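You operate a simulated robot arm through the tools that you are given. There is no shell and no other tool.

Carry out the task below with a simulated robot arm. There is one attempt and no reset: what you move stays moved.

Task
Push the loose peg into the empty hole, stand the wet glass over it and wipe off the cup ring.
Fine: use the blue cloth and put it back. What is to be rubbed or washed off counts as gone when no trace of it is left.

Only the result counts: the job must be done as asked and must still hold three seconds after the hand-in. Knocking over, shifting, dropping, spilling or breaking anything else fails it. Flat cloth is picked up by pressing the open fingertips on it (5 to 10 N) and closing them slowly along it; thin cloth reads only 2 to 8 mm in the jaws.

Robot
A 6-joint arm with a two-finger gripper, fixed in place. Base frame: the origin is at the foot of the arm, x ahead of it, y to its left, z up. Readings come in cm, rad, newtons and seconds.
Its first joint turns from -2.897 to 2.897 rad. Payload 2.45 kg.
Tool frame: the origin (TCP) lies between the finger pads and is the grasp point; the fingertips stand 2 cm ahead of it; z points along the fingers, y is the line along which they close. The gripper opens to 14 cm. The gripper's body begins 16.8 cm behind the TCP.
Orientation is that of the tool frame in the base frame, as a unit quaternion [x, y, z, w]. With the fingers straight down and closing along the base's y, the tool's x points along the base's -x, its y along +y and its z along -z.

Tools
- The arm moves only by the tool jog_arm. Its argument "steps" is a list of rows, each an object of numbers (a shift or turn left out is 0, a gripper value left out holds the last): "wx", "wy", "wz": the turn, a rotation vector about the base's x, y, z in units of 90 degrees (1.0 is 90 degrees); "x", "y", "z": the shift along the base's x, y, z in units of 100 mm (1.0 is 100 mm); "gripper": the finger opening in cm, from 0 to 14. In form: [{"wx": .., "wy": .., "wz": .., "x": .., "y": .., "z": .., "gripper": ..}, ...]. A call has 1 to 20 rows; each row is the pose to reach, as a shift and turn from the pose commanded when the call began. A call with a number of a shift or a turn outside -1 to 1 is refused whole. Rows are played at 5 a second. More than 5 cm and 0.15 rad between two rows, or a gripper value outside its range, and nothing of the call is played. Where a pose cannot be reached the arm comes as near as it can. A force on the tool above 40 N (or 10 N above the force at the start of the call, whichever is more), or a blocked arm, ends the call early, and 0.2 s more pass. Each finger travels about 4.5 cm/s and halts on what it meets, pressing with about 41 N; the grip force reading is that of the motor and also rises with nothing between the fingers. The clock runs only during rows and for 0.2 s after the last one: add rows that repeat a pose to give the fingers time. It gives the time, the measured TCP pose, the force on the tool (base axes), the opening and the grip force at its end, in the units of the frame above (readings bear some noise), with the torque about the TCP (base axes, N m) and any sound that the robot's microphone picked up.
- Cameras (640 x 400 px; columns grow to the right, rows downward): "scene" is fixed at [22.93, -64.18, 164.71]; the picture's right is [0.95, -0.31, 0.00], its down [-0.17, -0.54, -0.82] and it looks along [0.25, 0.78, -0.57] (base axes); focal length 354 px, centre (320, 200). "wrist" rides on the gripper at [7.8, 1.1, -20.9] in the tool frame; the picture's right is [-0.14, 0.99, 0.00], its down [-0.92, -0.13, -0.37] and it looks along [-0.37, -0.05, 0.93] (tool axes); focal length 280 px, centre (320, 200). There is no depth. A picture from a camera that has moved, and an enlarged one, comes with that camera's place and axes in the base frame and with its lens. The place of the scene camera against the robot may be out by one fixed shift of up to 1.8 cm in any direction.
- camera(camera): a new picture of that camera. No time passes.
- close_up(camera, box): a new picture of the part [left, top, right, bottom] of that camera's present view, enlarged. No time passes.
- job_done(): hands the job in; it is judged then, once.

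Nothing tells you positions but the pictures and the camera data. Unless the task says otherwise, let go and move clear before handing in.

The tools are called as name(argument=value, ...) on one line, values as JSON. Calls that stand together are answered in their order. jog_arm: Moves the arm, as the interface text tells. Its arguments: {"type":"object","properties":{"steps":{"type":"array"}},"required":["steps"]} The other tools are called the same way: camera (camera) takes a picture; close_up (camera, box) takes an enlarged picture of a part of a camera's view; job_done () hands the job in.

At the start:

```text
time_s: 0.0
position: [49.7, -0.95, 127.11]
tcp_rot: [0.0, 1.0, 0.0, -0.001]
contact_force: [-0.8, 0.8, 0.5]
torque: [-0.02, 0.0, 0.01]
grip_width: 13.98
grasp_force: 0.0
```

scene: 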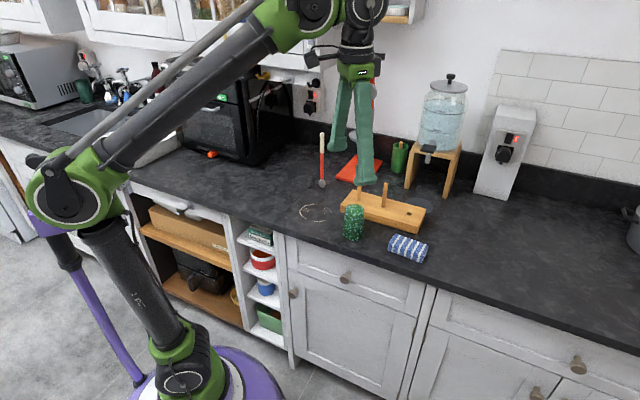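
wrist: 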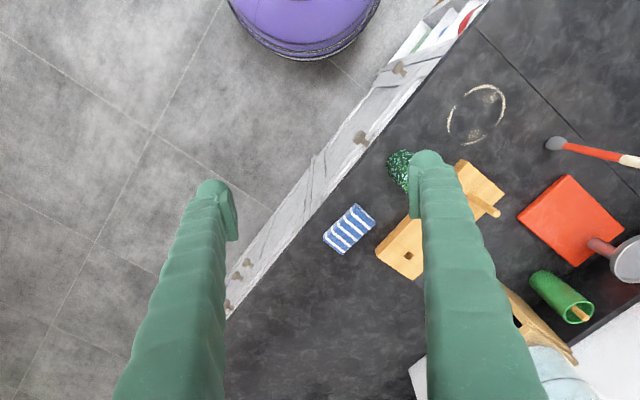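

I see a counter with a wooden peg block, a ring stain, a blue striped cloth, a green glass and other items. I'll look closer before moving.

close_up(camera="scene", box=[280, 160, 440, 280])

close_up(camera="scene", box=[290, 60, 550, 220])

close_up(camera="wrist", box=[300, 60, 640, 380])

```text
3.33 times, centred on (360, 220) of scene
camera zoom: at [22.93, -64.18, 164.71], right [0.95, -0.31, 0.0], down [-0.17, -0.54, -0.82], along [0.25, 0.78, -0.57], focal length 1178 px, centre (187, 133)
```

zoom: 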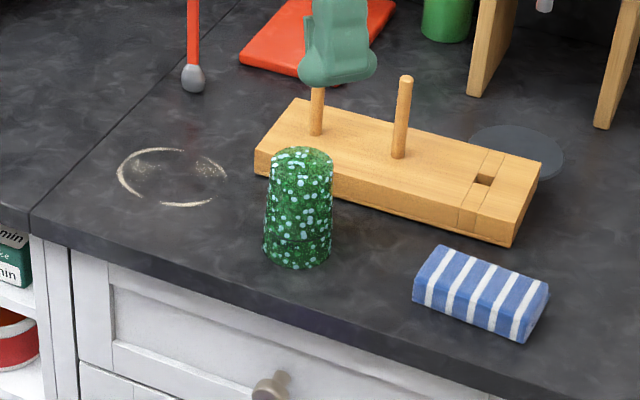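

```text
2.46 times, centred on (420, 140) of scene
camera zoom: at [22.93, -64.18, 164.71], right [0.95, -0.31, 0.0], down [-0.17, -0.54, -0.82], along [0.25, 0.78, -0.57], focal length 870 px, centre (74, 348)
```

zoom: 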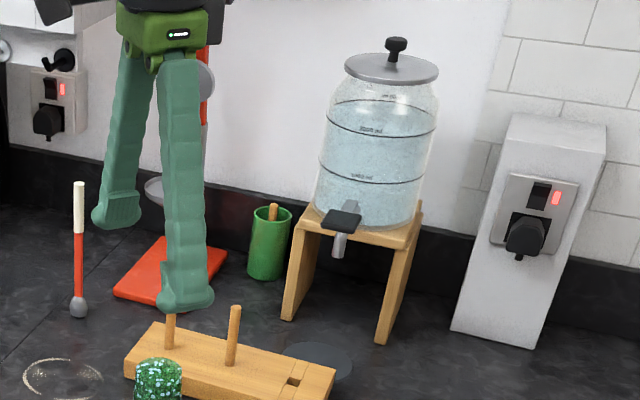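

```text
1.25 times, centred on (470, 220) of wrist
camera zoom: at [41.81, 0.26, 148.02], right [0.14, 0.99, 0.0], down [0.92, -0.13, 0.37], along [0.37, -0.05, -0.93], focal length 350 px, centre (132, 175)
```

zoom: 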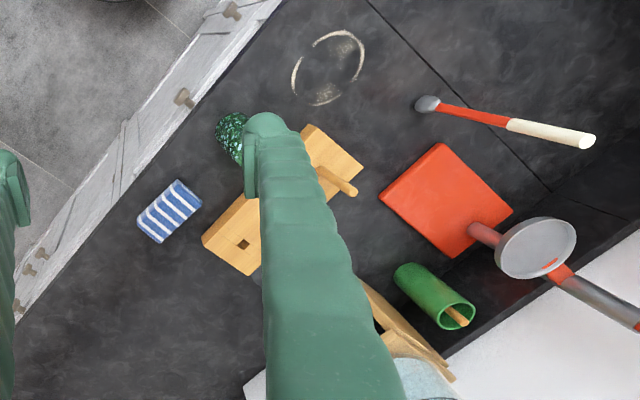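

The board has two standing pegs and one square empty hole at about (79.6, 15.5, 93.6), and a wooden stick is sitting in the green cup near the wall. I'll enlarge the details to find out which peg is the loose one.

close_up(camera="scene", box=[380, 130, 420, 180])

close_up(camera="scene", box=[335, 180, 435, 240])

close_up(camera="wrist", box=[520, 240, 640, 360])

close_up(camera="scene", box=[290, 120, 400, 200])

close_up(camera="scene", box=[330, 200, 440, 270])

```text
8.00 times, centred on (400, 155) of scene
camera zoom: at [22.93, -64.18, 164.71], right [0.95, -0.31, 0.0], down [-0.17, -0.54, -0.82], along [0.25, 0.78, -0.57], focal length 2828 px, centre (-320, 560)
```

zoom: 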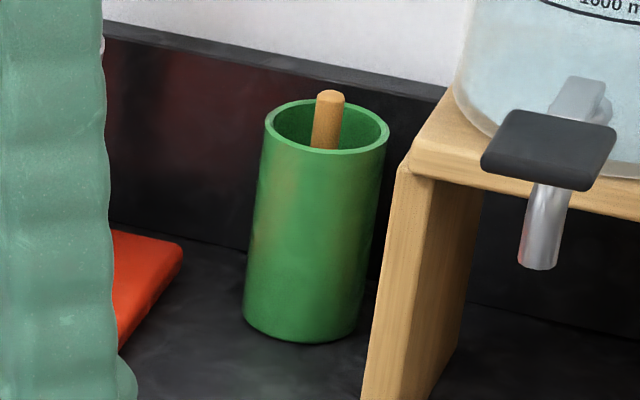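

```text
6.40 times, centred on (385, 210) of scene
camera zoom: at [22.93, -64.18, 164.71], right [0.95, -0.31, 0.0], down [-0.17, -0.54, -0.82], along [0.25, 0.78, -0.57], focal length 2262 px, centre (-96, 136)
```

zoom: 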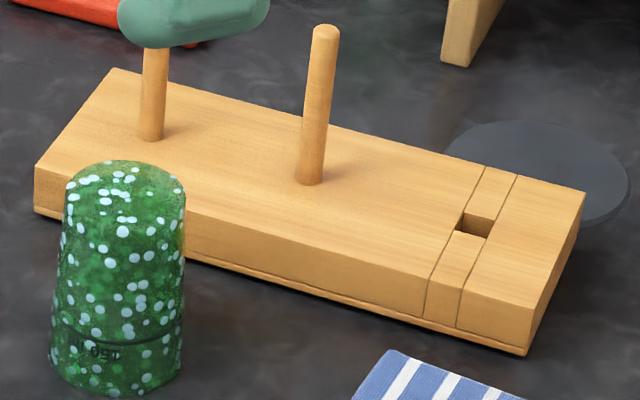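

```text
3.33 times, centred on (580, 300) of wrist
camera zoom: at [41.81, 0.26, 148.02], right [0.14, 0.99, 0.0], down [0.92, -0.13, 0.37], along [0.37, -0.05, -0.93], focal length 935 px, centre (-547, -133)
```

zoom: 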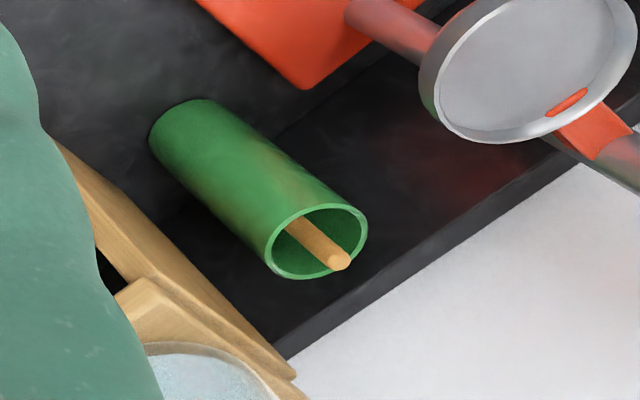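

```text
5.00 times, centred on (345, 160) of scene
camera zoom: at [22.93, -64.18, 164.71], right [0.95, -0.31, 0.0], down [-0.17, -0.54, -0.82], along [0.25, 0.78, -0.57], focal length 1767 px, centre (195, 400)
```

zoom: 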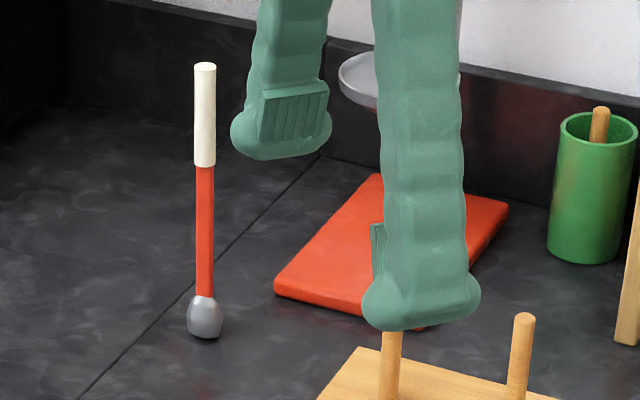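

```text
5.71 times, centred on (385, 235) of scene
camera zoom: at [22.93, -64.18, 164.71], right [0.95, -0.31, 0.0], down [-0.17, -0.54, -0.82], along [0.25, 0.78, -0.57], focal length 2020 px, centre (-51, 0)
```

zoom: 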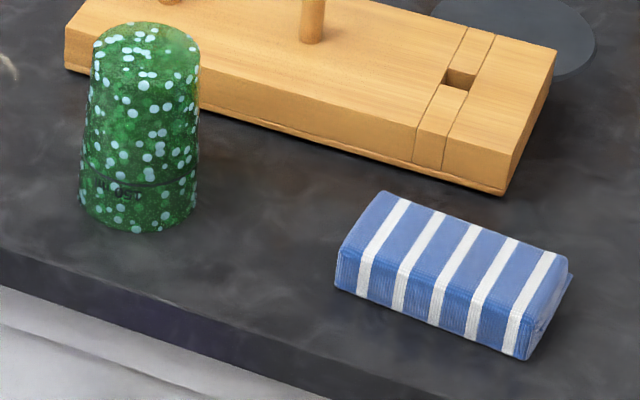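

The loose peg stands in the green cup at roughly (93, 48), and the wet glass is already upside down near the board. I'll turn the wrist towards the cup so that both cameras see more of the back of the counter.

jog_arm(steps=[{"wz": 0.08, "z": 0.1, "x": -0.2}, {"wz": 0.16, "z": 0.2, "x": -0.5}, {"wz": 0.24, "z": 0.3, "x": -0.8}, {"wz": 0.32, "z": 0.3, "x": -1.0}, {"wz": 0.4, "z": 0.3, "x": -1.0}, {"wz": 0.4, "z": 0.3, "x": -1.0}])

camera(camera="wrist")

camera(camera="scene")

```text
time_s: 1.4
position: [39.6, -0.87, 130.01]
tcp_rot: [-0.31, 0.951, 0.0, 0.0]
contact_force: [0.4, 0.7, 0.1]
torque: [-0.01, 0.0, 0.02]
grip_width: 13.99
grasp_force: 0.0
```

```text
taken
camera wrist: at [32.57, -4.62, 150.9], right [-0.47, 0.88, 0.0], down [0.82, 0.44, 0.37], along [0.33, 0.17, -0.93], focal length 280 px, centre (320, 200)
```

wrist: 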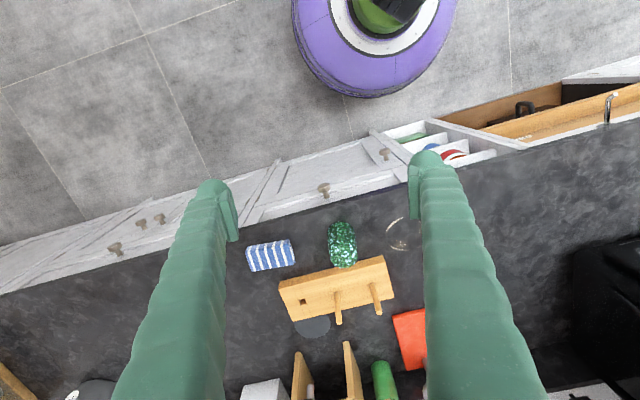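

```text
taken
```

scene: 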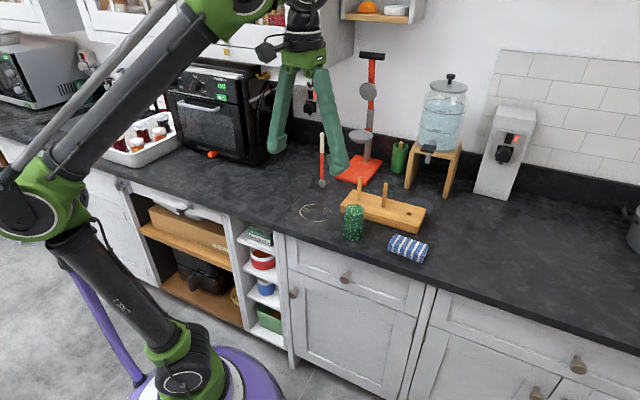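

The red object is a tall stand just left of the green cup, and the dispenser is on its right, so the cup sits in a gap. I'll measure that gap.

close_up(camera="scene", box=[325, 40, 485, 200])

close_up(camera="wrist", box=[220, 200, 440, 400])

```text
2.50 times, centred on (405, 120) of scene
camera zoom: at [22.93, -64.18, 164.71], right [0.95, -0.31, 0.0], down [-0.17, -0.54, -0.82], along [0.25, 0.78, -0.57], focal length 884 px, centre (108, 400)
```

zoom: 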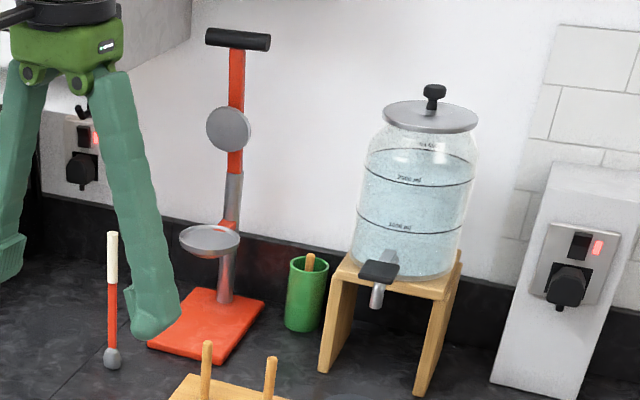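

```text
2.00 times, centred on (330, 300) of wrist
camera zoom: at [32.57, -4.62, 150.9], right [-0.47, 0.88, 0.0], down [0.82, 0.44, 0.37], along [0.33, 0.17, -0.93], focal length 561 px, centre (300, 0)
```

zoom: 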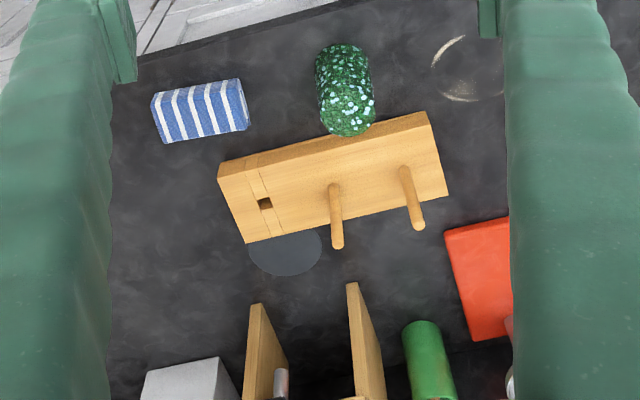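

The peg is in a corridor between the dispenser (right side of the gap) and the red stand (left side), just in front of the wall. I'll approach square to the wall with the tool tilted 45°, so I turn and tilt it here in free space first.

jog_arm(steps=[{"wz": 0.05, "gripper": 6}, {"wz": 0.093, "gripper": 4}, {"wz": 0.093, "gripper": 4}, {"wz": 0.093, "gripper": 4}, {"wz": 0.093, "gripper": 4}, {"wz": 0.093, "gripper": 4}])

jog_arm(steps=[{"wx": 0.05, "wy": -0.051, "x": 0.2, "y": 0.2}, {"wx": 0.1, "wy": -0.102, "x": 0.5, "y": 0.5}, {"wx": 0.15, "wy": -0.153, "x": 0.8, "y": 0.8}, {"wx": 0.2, "wy": -0.204, "x": 1.0, "y": 1.0}, {"wx": 0.25, "wy": -0.255, "x": 1.0, "y": 1.0}, {"wx": 0.3, "wy": -0.306, "x": 1.0, "y": 1.0}, {"wx": 0.35, "wy": -0.357, "x": 1.0, "y": 1.0}, {"wx": 0.35, "wy": -0.357, "x": 1.0, "y": 1.0}])

camera(camera="wrist")

camera(camera="scene")

```text
time_s: 2.8
position: [39.61, -0.88, 129.96]
tcp_rot: [-0.378, 0.926, 0.001, 0.0]
contact_force: [-0.1, -0.3, 0.2]
torque: [-0.02, 0.03, -0.04]
grip_width: 4.0
grasp_force: 0.1
```

```text
time_s: 4.6
position: [50.5, 9.21, 130.51]
tcp_rot: [-0.35, 0.855, 0.145, 0.355]
contact_force: [0.3, -0.4, -0.5]
torque: [-0.01, 0.01, 0.0]
grip_width: 4.0
grasp_force: 0.1
```

```text
taken
camera wrist: at [35.25, -4.22, 139.83], right [-0.63, 0.77, 0.1], down [0.37, 0.18, 0.91], along [0.69, 0.61, -0.4], focal length 280 px, centre (320, 200)
```

wrist: 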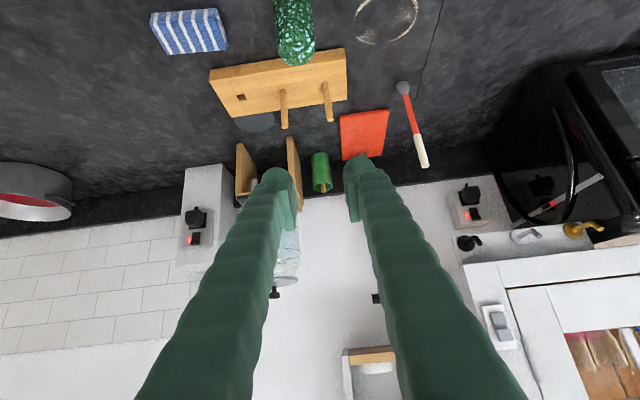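

```text
taken
```

scene: 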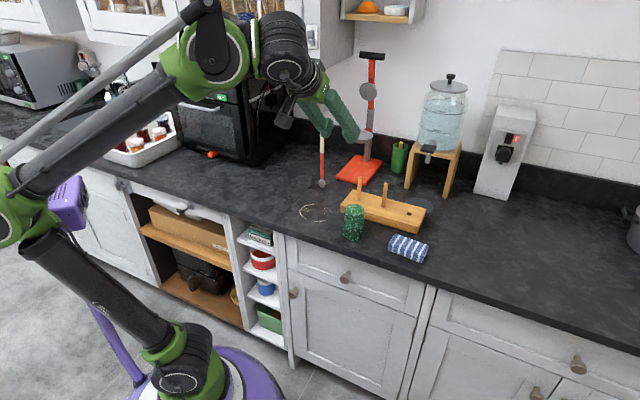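

The tilt is set. Next I'll move to a staging point in front of the cup, above the board.

jog_arm(steps=[{"x": 0.27, "y": 0.24, "z": -0.12}, {"x": 0.55, "y": 0.48, "z": -0.25}, {"x": 0.82, "y": 0.73, "z": -0.37}, {"x": 0.9, "y": 0.8, "z": -0.4}, {"x": 1.0, "y": 0.9, "z": -0.45}])

jog_arm(steps=[{"x": 0.27, "y": 0.24, "z": -0.12}, {"x": 0.55, "y": 0.48, "z": -0.25}, {"x": 0.82, "y": 0.73, "z": -0.37}, {"x": 0.95, "y": 0.85, "z": -0.5}, {"x": 0.95, "y": 0.85, "z": -0.7}, {"x": 0.95, "y": 0.85, "z": -0.8}])

camera(camera="wrist")

close_up(camera="scene", box=[320, 60, 480, 220])

```text
time_s: 5.8
position: [59.75, 18.15, 125.53]
tcp_rot: [-0.349, 0.856, 0.144, 0.354]
contact_force: [-0.4, -0.5, 0.4]
torque: [0.01, 0.02, -0.01]
grip_width: 4.0
grasp_force: 0.1
```

```text
time_s: 7.2
position: [69.38, 26.76, 117.38]
tcp_rot: [-0.349, 0.855, 0.145, 0.354]
contact_force: [-0.1, 0.1, -0.2]
torque: [-0.01, -0.01, 0.0]
grip_width: 3.97
grasp_force: 0.1
```

```text
taken
camera wrist: at [54.01, 13.36, 126.68], right [-0.62, 0.78, 0.1], down [0.37, 0.18, 0.91], along [0.69, 0.6, -0.4], focal length 280 px, centre (320, 200)
```

wrist: 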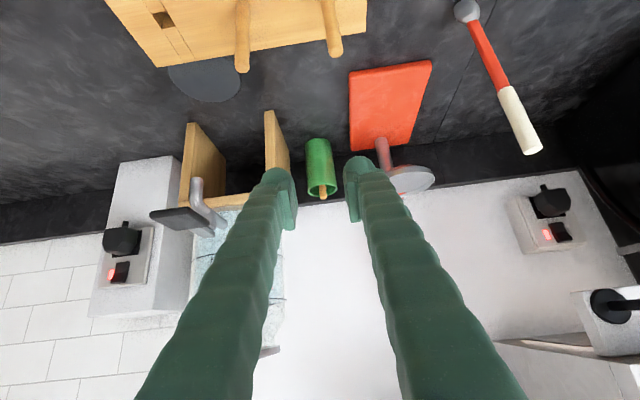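

```text
2.50 times, centred on (400, 140) of scene
camera zoom: at [22.93, -64.18, 164.71], right [0.95, -0.31, 0.0], down [-0.17, -0.54, -0.82], along [0.25, 0.78, -0.57], focal length 884 px, centre (120, 350)
```

zoom: 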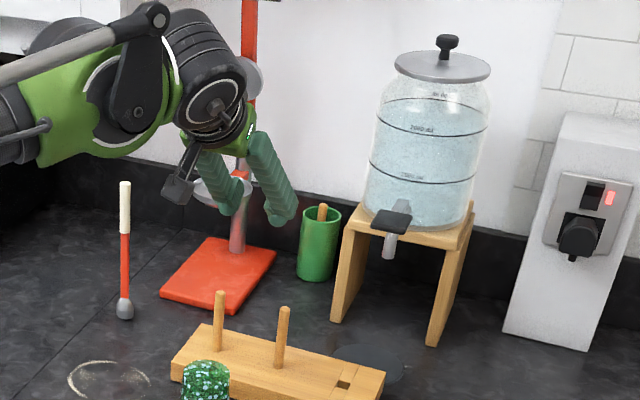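

I'm in front of the cup. I'll get an enlarged wrist view to locate the peg exactly.

close_up(camera="wrist", box=[280, 120, 360, 220])

close_up(camera="scene", box=[380, 130, 420, 180])

close_up(camera="wrist", box=[100, 0, 380, 120])

```text
4.00 times, centred on (320, 170) of wrist
camera zoom: at [54.01, 13.36, 126.68], right [-0.62, 0.78, 0.1], down [0.37, 0.18, 0.91], along [0.69, 0.6, -0.4], focal length 1122 px, centre (320, 320)
```

zoom: 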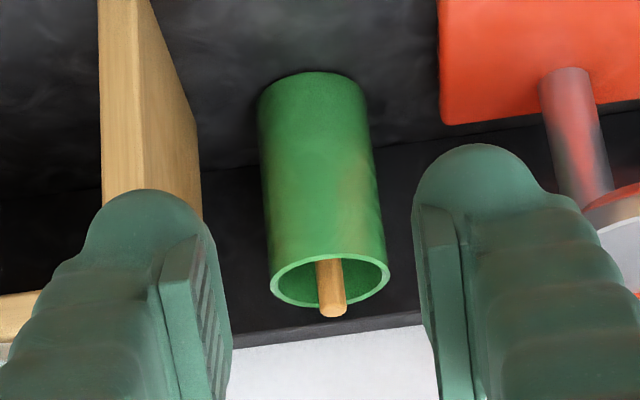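

```text
8.00 times, centred on (400, 155) of scene
camera zoom: at [22.93, -64.18, 164.71], right [0.95, -0.31, 0.0], down [-0.17, -0.54, -0.82], along [0.25, 0.78, -0.57], focal length 2828 px, centre (-320, 560)
```

zoom: 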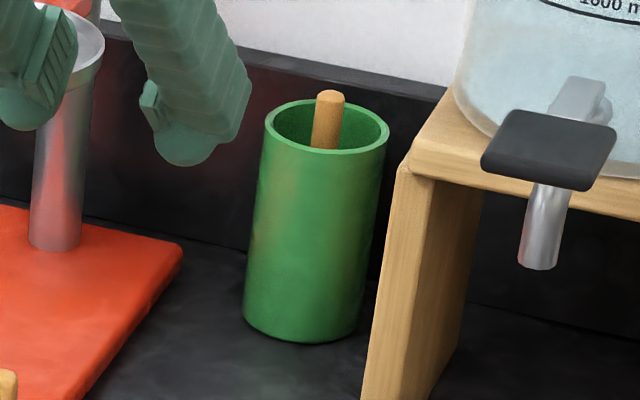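

```text
2.29 times, centred on (240, 60) of wrist
camera zoom: at [54.01, 13.36, 126.68], right [-0.62, 0.78, 0.1], down [0.37, 0.18, 0.91], along [0.69, 0.6, -0.4], focal length 641 px, centre (503, 520)
```

zoom: 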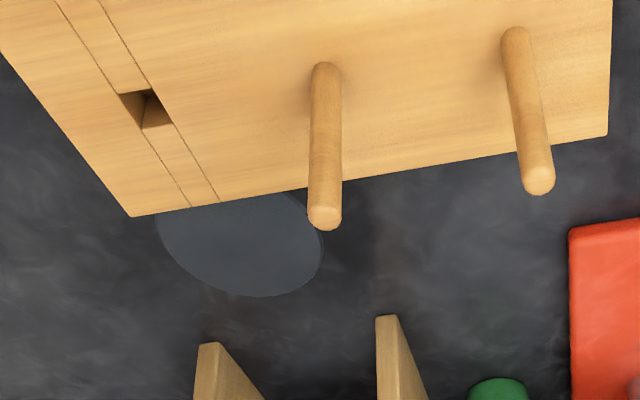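

The peg top is at about (92.8, 48.1, 103.5), standing vertical just in front of the cup's centre. I'll move up the corridor towards it, staying above the peg top.

jog_arm(steps=[{"x": 0.3, "y": 0.27, "z": -0.1}, {"x": 0.6, "y": 0.54, "z": -0.2}, {"x": 0.8, "y": 0.72, "z": -0.3}, {"x": 0.96, "y": 0.86, "z": -0.37}])

jog_arm(steps=[{"x": 0.25, "y": 0.22, "z": -0.1}, {"x": 0.5, "y": 0.44, "z": -0.2}, {"x": 0.75, "y": 0.68, "z": -0.3}, {"x": 0.96, "y": 0.86, "z": -0.37}, {"x": 0.96, "y": 0.86, "z": -0.37}])

camera(camera="wrist")

close_up(camera="scene", box=[350, 100, 470, 200])

```text
time_s: 8.2
position: [78.75, 35.38, 113.87]
tcp_rot: [-0.35, 0.855, 0.145, 0.355]
contact_force: [-0.3, -0.8, 0.6]
torque: [0.01, -0.05, 0.0]
grip_width: 3.98
grasp_force: 0.0
```

```text
time_s: 9.4
position: [88.62, 43.87, 110.1]
tcp_rot: [-0.35, 0.855, 0.146, 0.355]
contact_force: [-0.1, -0.5, 0.2]
torque: [0.02, 0.01, 0.0]
grip_width: 3.97
grasp_force: 0.0
```

```text
taken
camera wrist: at [73.15, 30.41, 119.41], right [-0.62, 0.78, 0.1], down [0.37, 0.18, 0.91], along [0.69, 0.6, -0.4], focal length 280 px, centre (320, 200)
```

wrist: 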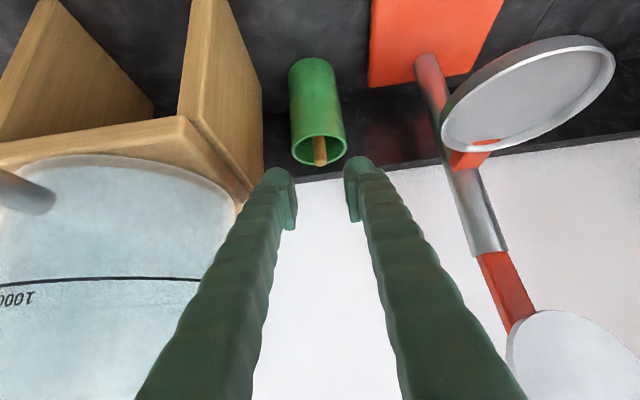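

```text
4.00 times, centred on (410, 150) of scene
camera zoom: at [22.93, -64.18, 164.71], right [0.95, -0.31, 0.0], down [-0.17, -0.54, -0.82], along [0.25, 0.78, -0.57], focal length 1414 px, centre (-40, 400)
```

zoom: 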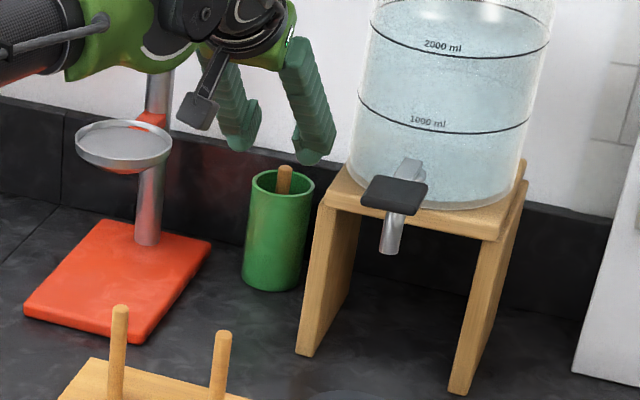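

The peg now lies between the two fingertips laterally. I'll enlarge the view to measure it exactly.

close_up(camera="wrist", box=[280, 50, 360, 200])

close_up(camera="scene", box=[375, 115, 425, 180])

```text
2.67 times, centred on (320, 125) of wrist
camera zoom: at [73.15, 30.41, 119.41], right [-0.62, 0.78, 0.1], down [0.37, 0.18, 0.91], along [0.69, 0.6, -0.4], focal length 748 px, centre (320, 400)
```

zoom: 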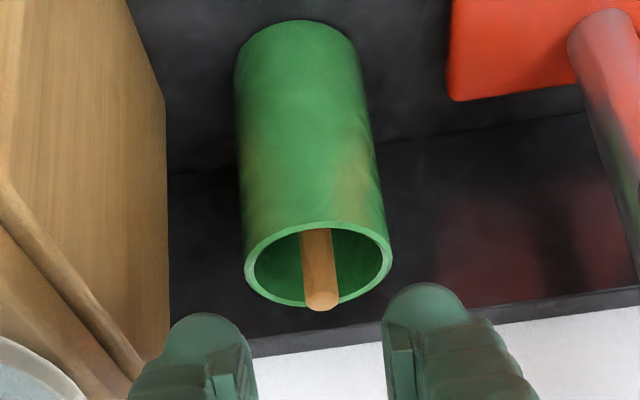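

```text
6.15 times, centred on (400, 148) of scene
camera zoom: at [22.93, -64.18, 164.71], right [0.95, -0.31, 0.0], down [-0.17, -0.54, -0.82], along [0.25, 0.78, -0.57], focal length 2175 px, centre (-172, 523)
```

zoom: 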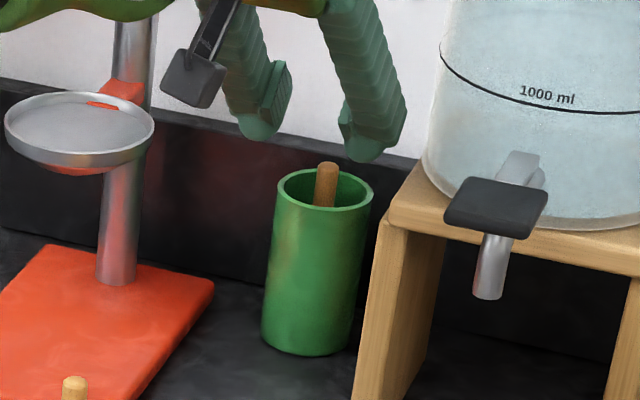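

The peg top is at about (93.1, 48.7, 103.1) and the rim is at z≈101. I'll go over it and lower until the fingertip corners are just above the rim.

jog_arm(steps=[{"x": 0.22, "y": 0.24, "z": 0.0}, {"x": 0.448, "y": 0.483, "z": 0.0}, {"x": 0.448, "y": 0.483, "z": -0.25}, {"x": 0.448, "y": 0.483, "z": -0.45}, {"x": 0.448, "y": 0.483, "z": -0.56}, {"x": 0.448, "y": 0.483, "z": -0.56}])

camera(camera="wrist")

close_up(camera="scene", box=[375, 125, 425, 175])

close_up(camera="wrist", box=[270, 90, 370, 240])

```text
time_s: 10.8
position: [92.87, 48.73, 104.44]
tcp_rot: [-0.349, 0.855, 0.144, 0.355]
contact_force: [0.0, -0.6, 0.6]
torque: [0.01, 0.01, 0.0]
grip_width: 4.01
grasp_force: 0.1
```

```text
taken
camera wrist: at [77.53, 35.29, 113.83], right [-0.62, 0.78, 0.1], down [0.37, 0.18, 0.91], along [0.69, 0.6, -0.4], focal length 280 px, centre (320, 200)
```

wrist: 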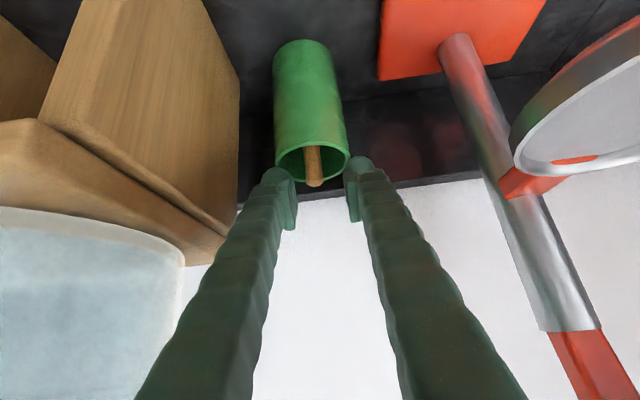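

```text
8.00 times, centred on (400, 150) of scene
camera zoom: at [22.93, -64.18, 164.71], right [0.95, -0.31, 0.0], down [-0.17, -0.54, -0.82], along [0.25, 0.78, -0.57], focal length 2828 px, centre (-320, 600)
```

zoom: 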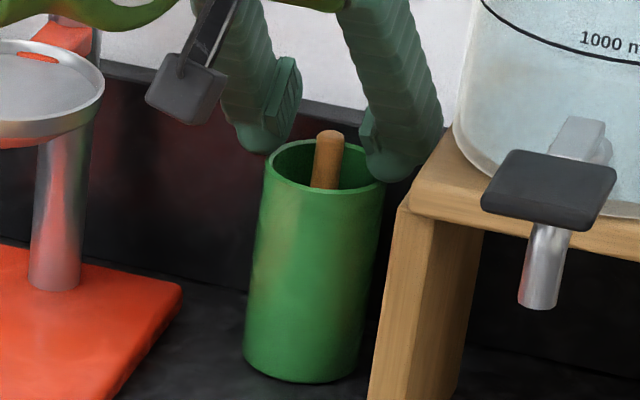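

```text
2.67 times, centred on (320, 165) of wrist
camera zoom: at [77.53, 35.29, 113.83], right [-0.62, 0.78, 0.1], down [0.37, 0.18, 0.91], along [0.69, 0.6, -0.4], focal length 748 px, centre (320, 293)
```

zoom: 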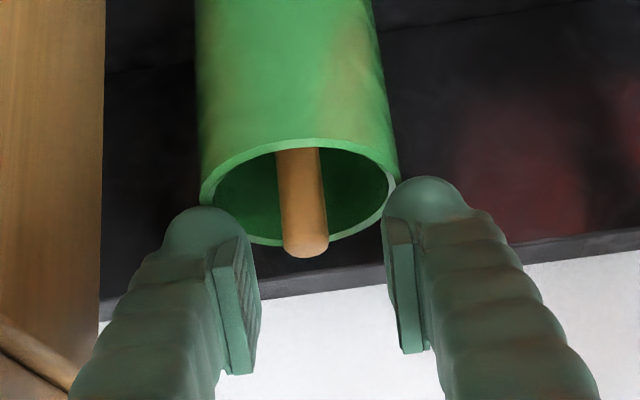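

The fingertips are about 1 cm above the rim. I'll narrow the fingers, centre them on the peg and lower the last bit.

jog_arm(steps=[{"x": 0.04, "y": -0.01, "gripper": 3.4}, {"x": 0.04, "y": -0.01, "gripper": 2.8}, {"x": 0.04, "y": -0.01, "gripper": 2.6}, {"x": 0.04, "y": -0.01, "z": -0.04}, {"x": 0.04, "y": -0.01, "z": -0.07}, {"x": 0.04, "y": -0.01, "z": -0.07}])

close_up(camera="wrist", box=[270, 90, 370, 240])

close_up(camera="scene", box=[375, 125, 425, 175])

```text
time_s: 11.9
position: [93.2, 48.69, 104.48]
tcp_rot: [-0.348, 0.854, 0.146, 0.358]
contact_force: [-2.4, -1.8, 16.1]
torque: [-0.1, 0.02, 0.03]
grip_width: 2.61
grasp_force: 0.0
stopped in row 5: the force on the tool passed its limit at 46 N (the readings are from after the stop); the commanded pose is now the measured one
```

```text
2.67 times, centred on (320, 165) of wrist
camera zoom: at [77.85, 35.21, 113.59], right [-0.62, 0.78, 0.1], down [0.36, 0.18, 0.91], along [0.69, 0.61, -0.39], focal length 748 px, centre (320, 293)
```

zoom: 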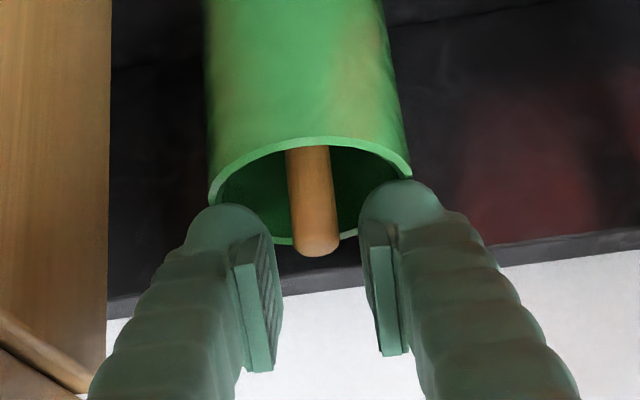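

```text
8.00 times, centred on (400, 150) of scene
camera zoom: at [22.93, -64.18, 164.71], right [0.95, -0.31, 0.0], down [-0.17, -0.54, -0.82], along [0.25, 0.78, -0.57], focal length 2828 px, centre (-320, 600)
```

zoom: 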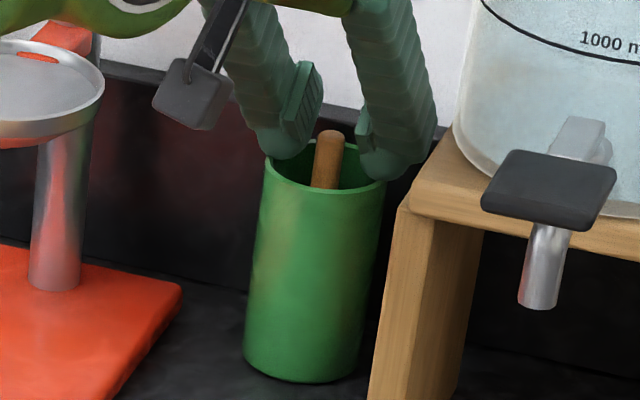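

The fingertips touched the rim, so the rim and peg are a little higher and the peg about 1 cm nearer to me than I estimated. The cup did not move. I'll lift slightly, shift back 1 cm, and grip the peg just above the rim.

jog_arm(steps=[{"z": 0.04}, {"x": -0.04, "y": -0.04, "z": 0.05}, {"x": -0.071, "y": -0.07, "z": 0.05}, {"x": -0.071, "y": -0.07, "z": 0.03}, {"x": -0.071, "y": -0.07, "z": 0.02}])

close_up(camera="wrist", box=[270, 90, 370, 240])

close_up(camera="scene", box=[375, 125, 425, 175])

```text
time_s: 13.1
position: [92.58, 48.12, 104.62]
tcp_rot: [-0.348, 0.854, 0.146, 0.358]
contact_force: [-0.8, 0.2, -0.4]
torque: [0.03, 0.0, 0.0]
grip_width: 2.59
grasp_force: 0.0
```

```text
2.67 times, centred on (320, 165) of wrist
camera zoom: at [77.21, 34.62, 113.71], right [-0.62, 0.78, 0.1], down [0.37, 0.18, 0.91], along [0.69, 0.6, -0.4], focal length 748 px, centre (320, 293)
```

zoom: 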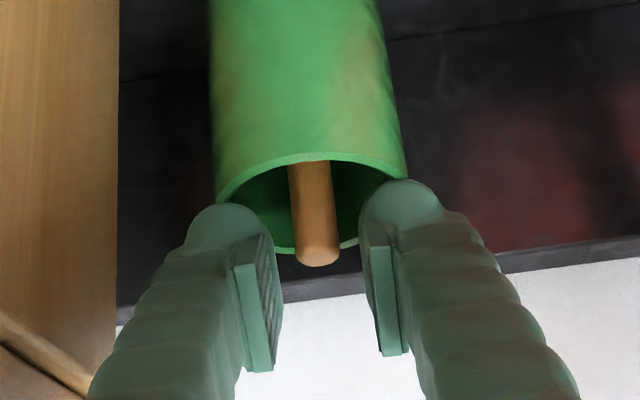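

```text
8.00 times, centred on (400, 150) of scene
camera zoom: at [22.93, -64.18, 164.71], right [0.95, -0.31, 0.0], down [-0.17, -0.54, -0.82], along [0.25, 0.78, -0.57], focal length 2828 px, centre (-320, 600)
```

zoom: 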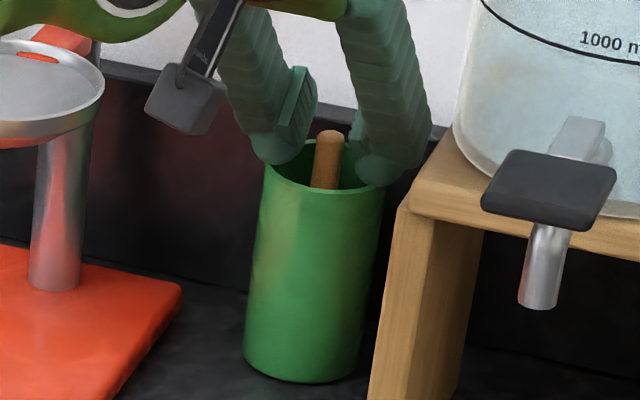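

The fingers now straddle the peg with no contact force. Closing on it.

jog_arm(steps=[{"gripper": 2.2}, {"gripper": 1.8}, {"gripper": 1.4}, {"gripper": 1.0}, {"gripper": 0.5}, {"gripper": 0.5}, {"gripper": 0.5}])

close_up(camera="wrist", box=[270, 90, 370, 240])

close_up(camera="scene", box=[375, 125, 425, 175])

```text
time_s: 14.7
position: [92.66, 47.97, 104.69]
tcp_rot: [-0.347, 0.855, 0.145, 0.357]
contact_force: [0.3, 0.6, 0.2]
torque: [-0.01, 0.02, 0.02]
grip_width: 1.04
grasp_force: 37.5
```

```text
2.67 times, centred on (320, 165) of wrist
camera zoom: at [77.21, 34.62, 113.72], right [-0.62, 0.78, 0.1], down [0.37, 0.18, 0.91], along [0.69, 0.6, -0.4], focal length 748 px, centre (320, 293)
```

zoom: 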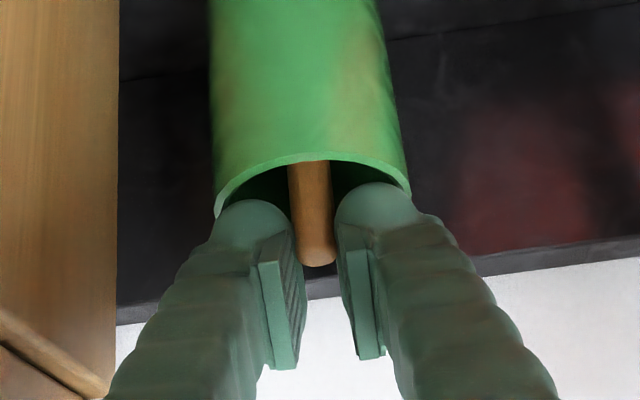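

```text
8.00 times, centred on (400, 150) of scene
camera zoom: at [22.93, -64.18, 164.71], right [0.95, -0.31, 0.0], down [-0.17, -0.54, -0.82], along [0.25, 0.78, -0.57], focal length 2828 px, centre (-320, 600)
```

zoom: 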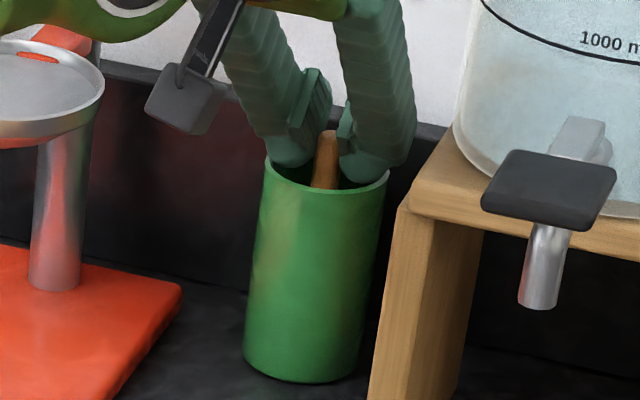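

The grip stopped at 1.04 cm on the peg with 37 N. I'll lift a little and check that the peg follows.

jog_arm(steps=[{"z": 0.1}, {"z": 0.2}, {"z": 0.3}, {"z": 0.3}])

close_up(camera="wrist", box=[270, 90, 370, 240])

close_up(camera="scene", box=[375, 125, 425, 175])

```text
time_s: 15.7
position: [92.6, 47.9, 107.38]
tcp_rot: [-0.348, 0.855, 0.146, 0.357]
contact_force: [0.4, -0.9, 0.1]
torque: [-0.03, -0.01, 0.0]
grip_width: 1.05
grasp_force: 38.0
```

```text
2.67 times, centred on (320, 165) of wrist
camera zoom: at [77.35, 34.52, 116.61], right [-0.62, 0.78, 0.1], down [0.37, 0.18, 0.91], along [0.69, 0.6, -0.4], focal length 748 px, centre (320, 293)
```

zoom: 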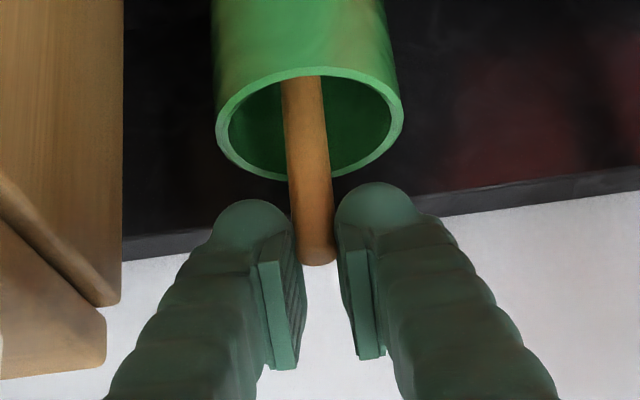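

```text
8.00 times, centred on (400, 150) of scene
camera zoom: at [22.93, -64.18, 164.71], right [0.95, -0.31, 0.0], down [-0.17, -0.54, -0.82], along [0.25, 0.78, -0.57], focal length 2828 px, centre (-320, 600)
```

zoom: 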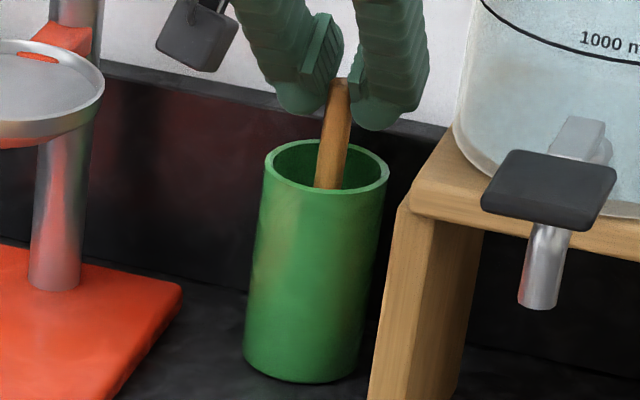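

The peg follows. I'll keep lifting straight up until its lower end clears the cup.

jog_arm(steps=[{"z": 0.2}, {"z": 0.4}, {"z": 0.6}, {"z": 0.8}, {"z": 1.0}, {"z": 1.0}])

camera(camera="wrist")

close_up(camera="scene", box=[360, 90, 440, 180])

```text
time_s: 17.1
position: [92.69, 48.11, 117.42]
tcp_rot: [-0.348, 0.855, 0.145, 0.357]
contact_force: [-0.3, 0.2, 0.5]
torque: [0.01, 0.01, 0.02]
grip_width: 1.08
grasp_force: 38.0
```

```text
taken
camera wrist: at [77.27, 34.63, 126.53], right [-0.62, 0.78, 0.1], down [0.37, 0.18, 0.91], along [0.69, 0.6, -0.4], focal length 280 px, centre (320, 200)
```

wrist: 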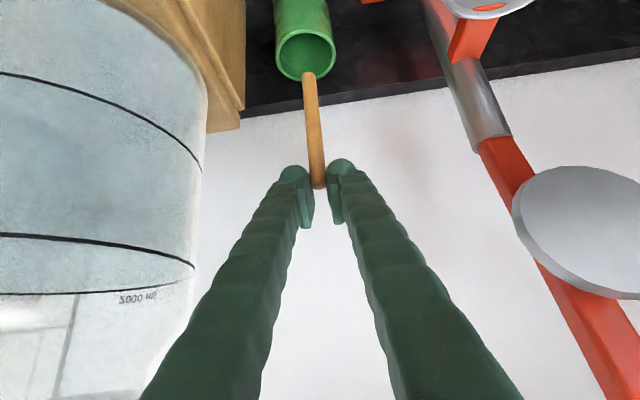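

```text
4.44 times, centred on (400, 135) of scene
camera zoom: at [22.93, -64.18, 164.71], right [0.95, -0.31, 0.0], down [-0.17, -0.54, -0.82], along [0.25, 0.78, -0.57], focal length 1571 px, centre (-36, 489)
```

zoom: 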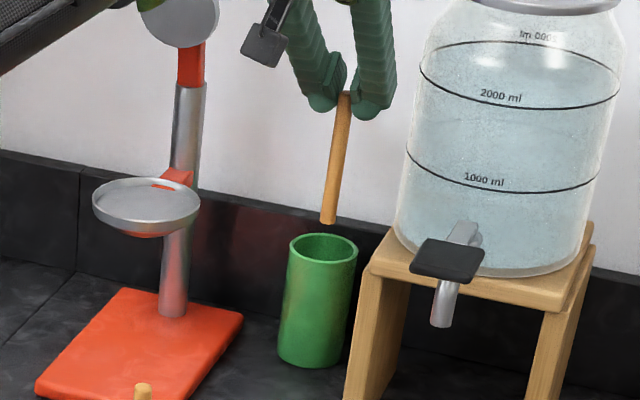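

The peg is free. I'll raise it slightly and back out of the corridor along the way I came.

jog_arm(steps=[{"z": 0.2}, {"z": 0.3, "x": -0.25, "y": -0.24}, {"z": 0.3, "x": -0.5, "y": -0.49}, {"z": 0.3, "x": -0.75, "y": -0.735}, {"z": 0.3, "x": -1.0, "y": -0.98}])

jog_arm(steps=[{"x": -0.25, "y": -0.24}, {"x": -0.5, "y": -0.49}, {"x": -0.75, "y": -0.735}, {"x": -1.0, "y": -0.98}, {"x": -1.0, "y": -0.98}])

camera(camera="wrist")

camera(camera="scene")

```text
time_s: 18.3
position: [82.61, 38.34, 120.53]
tcp_rot: [-0.347, 0.855, 0.145, 0.357]
contact_force: [0.0, 0.6, 0.0]
torque: [0.01, 0.01, 0.04]
grip_width: 1.03
grasp_force: 37.8
```

```text
time_s: 19.5
position: [72.6, 28.69, 120.36]
tcp_rot: [-0.349, 0.855, 0.146, 0.356]
contact_force: [0.0, 1.0, -0.2]
torque: [0.01, -0.02, 0.01]
grip_width: 1.05
grasp_force: 37.6
```

```text
taken
camera wrist: at [57.27, 15.21, 129.53], right [-0.62, 0.78, 0.1], down [0.37, 0.18, 0.91], along [0.69, 0.61, -0.4], focal length 280 px, centre (320, 200)
```

wrist: 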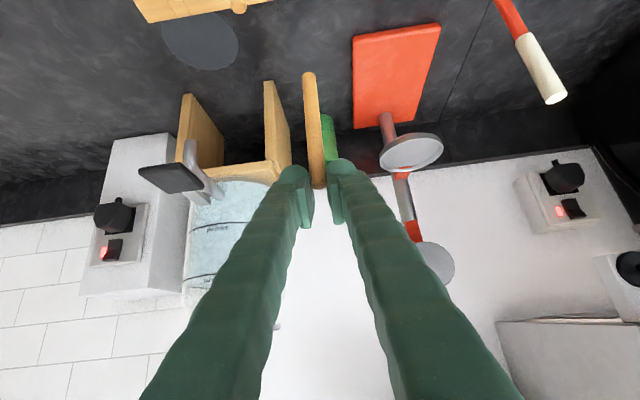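

```text
taken
```

scene: 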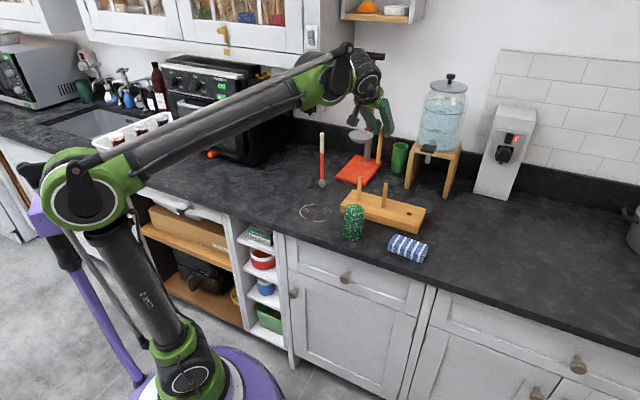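

The peg hangs vertically with its lower end about 13 cm below the grasp point. I'll carry it sideways to above the empty hole (about 78.8, 15.1), passing over the standing pegs.

jog_arm(steps=[{"x": 0.15, "y": -0.33}, {"x": 0.3, "y": -0.66}, {"x": 0.45, "y": -1.0}, {"x": 0.5, "y": -1.0}])

jog_arm(steps=[{"x": 0.1, "y": -0.35, "z": -0.1}, {"x": 0.12, "y": -0.36, "z": -0.5}, {"x": 0.12, "y": -0.36, "z": -0.85}, {"x": 0.12, "y": -0.36, "z": -0.85}])

camera(camera="wrist")

close_up(camera="scene", box=[350, 130, 450, 240])

```text
time_s: 20.5
position: [77.52, 18.45, 120.38]
tcp_rot: [-0.349, 0.854, 0.146, 0.357]
contact_force: [-0.3, 0.4, 0.1]
torque: [0.0, 0.05, -0.01]
grip_width: 1.06
grasp_force: 37.8
```

```text
time_s: 21.5
position: [78.76, 14.77, 112.04]
tcp_rot: [-0.348, 0.855, 0.145, 0.357]
contact_force: [-0.6, -0.1, 0.2]
torque: [-0.03, 0.03, -0.01]
grip_width: 1.03
grasp_force: 38.0
```

```text
taken
camera wrist: at [63.35, 1.27, 121.23], right [-0.62, 0.78, 0.1], down [0.37, 0.18, 0.91], along [0.69, 0.6, -0.4], focal length 280 px, centre (320, 200)
```

wrist: 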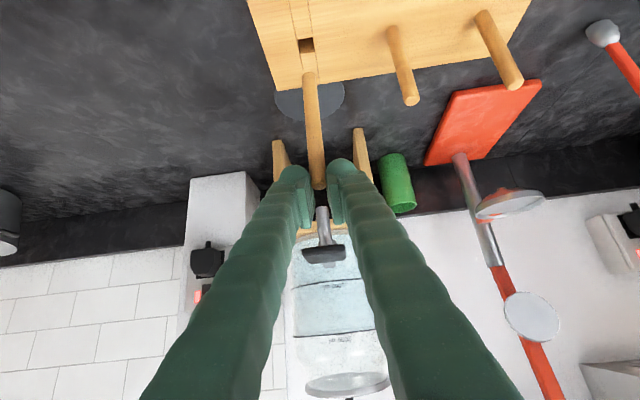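

```text
3.64 times, centred on (400, 185) of scene
camera zoom: at [22.93, -64.18, 164.71], right [0.95, -0.31, 0.0], down [-0.17, -0.54, -0.82], along [0.25, 0.78, -0.57], focal length 1285 px, centre (29, 254)
```

zoom: 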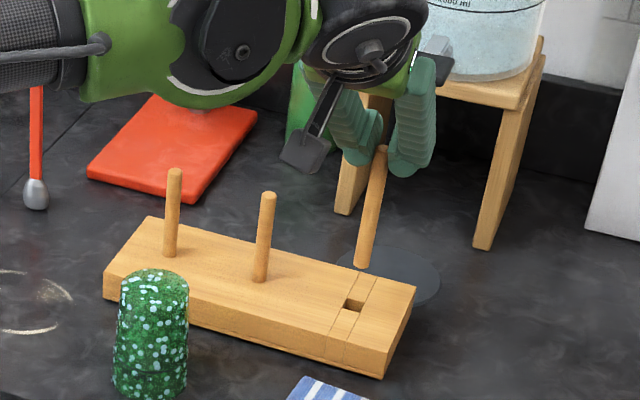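

The peg end is almost above the hole in both views. I'll take detailed views to fine-align.

close_up(camera="wrist", box=[270, 0, 350, 110])

close_up(camera="scene", box=[380, 165, 430, 225])

```text
3.64 times, centred on (310, 55) of wrist
camera zoom: at [63.35, 1.27, 121.23], right [-0.62, 0.78, 0.1], down [0.37, 0.18, 0.91], along [0.69, 0.6, -0.4], focal length 1020 px, centre (356, 727)
```

zoom: 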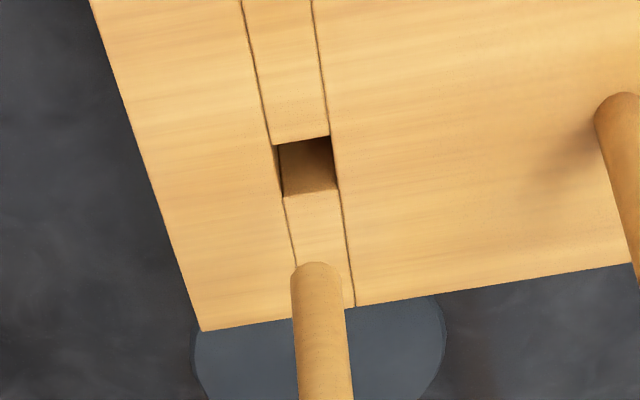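

```text
6.67 times, centred on (405, 195) of scene
camera zoom: at [22.93, -64.18, 164.71], right [0.95, -0.31, 0.0], down [-0.17, -0.54, -0.82], along [0.25, 0.78, -0.57], focal length 2356 px, centre (-247, 233)
```

zoom: 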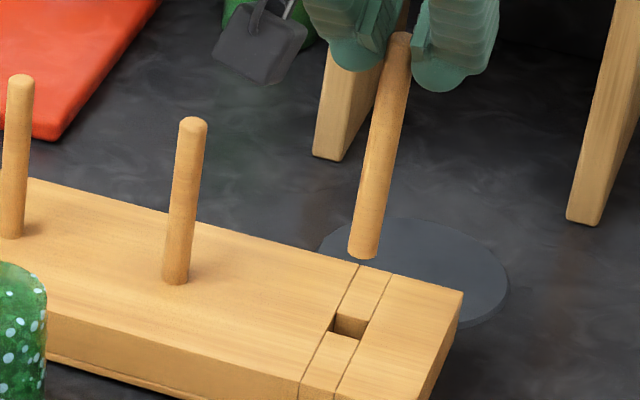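

Both views say the peg would land within about 0.5 cm of the hole. I'll shift slightly towards the wall, come down 3 cm and compare again.

jog_arm(steps=[{"x": 0.021, "y": 0.021, "z": -0.1}, {"x": 0.021, "y": 0.021, "z": -0.2}, {"x": 0.021, "y": 0.021, "z": -0.3}, {"x": 0.021, "y": 0.021, "z": -0.3}])

close_up(camera="wrist", box=[270, 0, 350, 110])

close_up(camera="scene", box=[380, 175, 430, 225])

```text
time_s: 22.5
position: [78.96, 14.93, 109.2]
tcp_rot: [-0.348, 0.855, 0.145, 0.356]
contact_force: [0.3, 0.4, 0.0]
torque: [-0.01, 0.0, -0.01]
grip_width: 1.07
grasp_force: 37.7
```

```text
3.64 times, centred on (310, 55) of wrist
camera zoom: at [63.64, 1.49, 118.37], right [-0.62, 0.78, 0.1], down [0.37, 0.18, 0.91], along [0.69, 0.6, -0.4], focal length 1020 px, centre (356, 727)
```

zoom: 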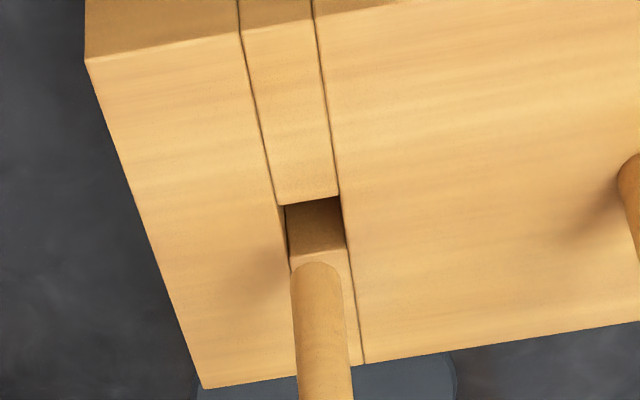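

```text
8.00 times, centred on (405, 200) of scene
camera zoom: at [22.93, -64.18, 164.71], right [0.95, -0.31, 0.0], down [-0.17, -0.54, -0.82], along [0.25, 0.78, -0.57], focal length 2828 px, centre (-360, 200)
```

zoom: 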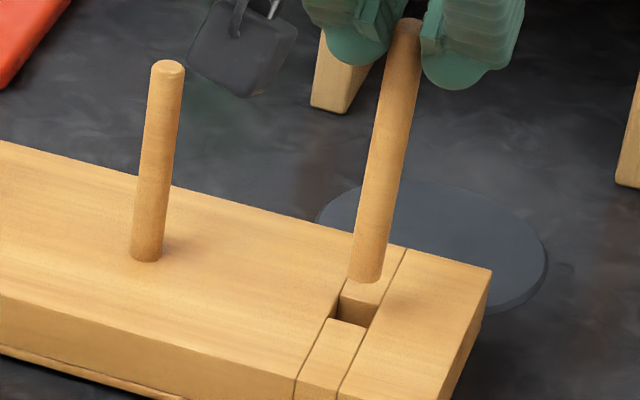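

The hole lies about 0.6 cm closer to me than the peg end and about 1.3 cm below it. I'll correct that and descend a little.

jog_arm(steps=[{"x": -0.05, "y": -0.035, "z": -0.02}, {"x": -0.05, "y": -0.035, "z": -0.06}, {"x": -0.05, "y": -0.035, "z": -0.06}])

close_up(camera="wrist", box=[280, 30, 340, 100])

close_up(camera="scene", box=[390, 190, 420, 220])

```text
time_s: 23.3
position: [78.69, 14.54, 108.45]
tcp_rot: [-0.348, 0.855, 0.146, 0.356]
contact_force: [0.1, -0.6, -0.1]
torque: [-0.03, 0.02, -0.03]
grip_width: 1.06
grasp_force: 37.4
```

```text
5.71 times, centred on (310, 65) of wrist
camera zoom: at [63.21, 1.17, 117.59], right [-0.62, 0.78, 0.1], down [0.37, 0.18, 0.91], along [0.69, 0.6, -0.4], focal length 1602 px, centre (377, 971)
```

zoom: 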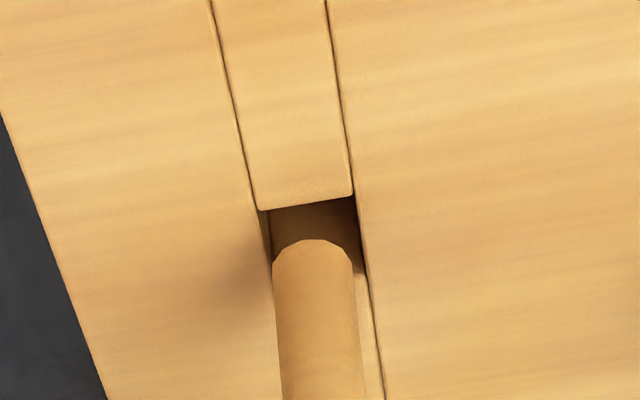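

```text
13.33 times, centred on (405, 205) of scene
camera zoom: at [22.93, -64.18, 164.71], right [0.95, -0.31, 0.0], down [-0.17, -0.54, -0.82], along [0.25, 0.78, -0.57], focal length 4713 px, centre (-813, 133)
```

zoom: 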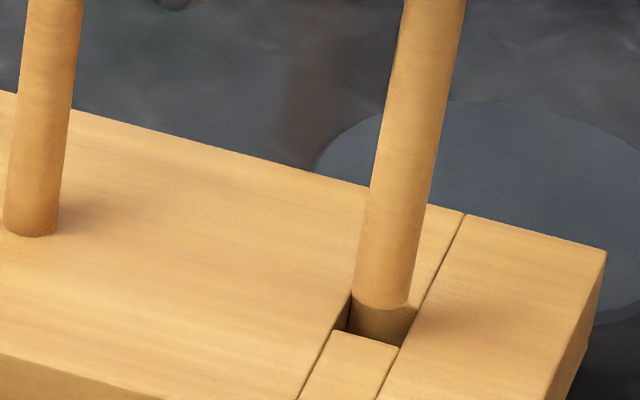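

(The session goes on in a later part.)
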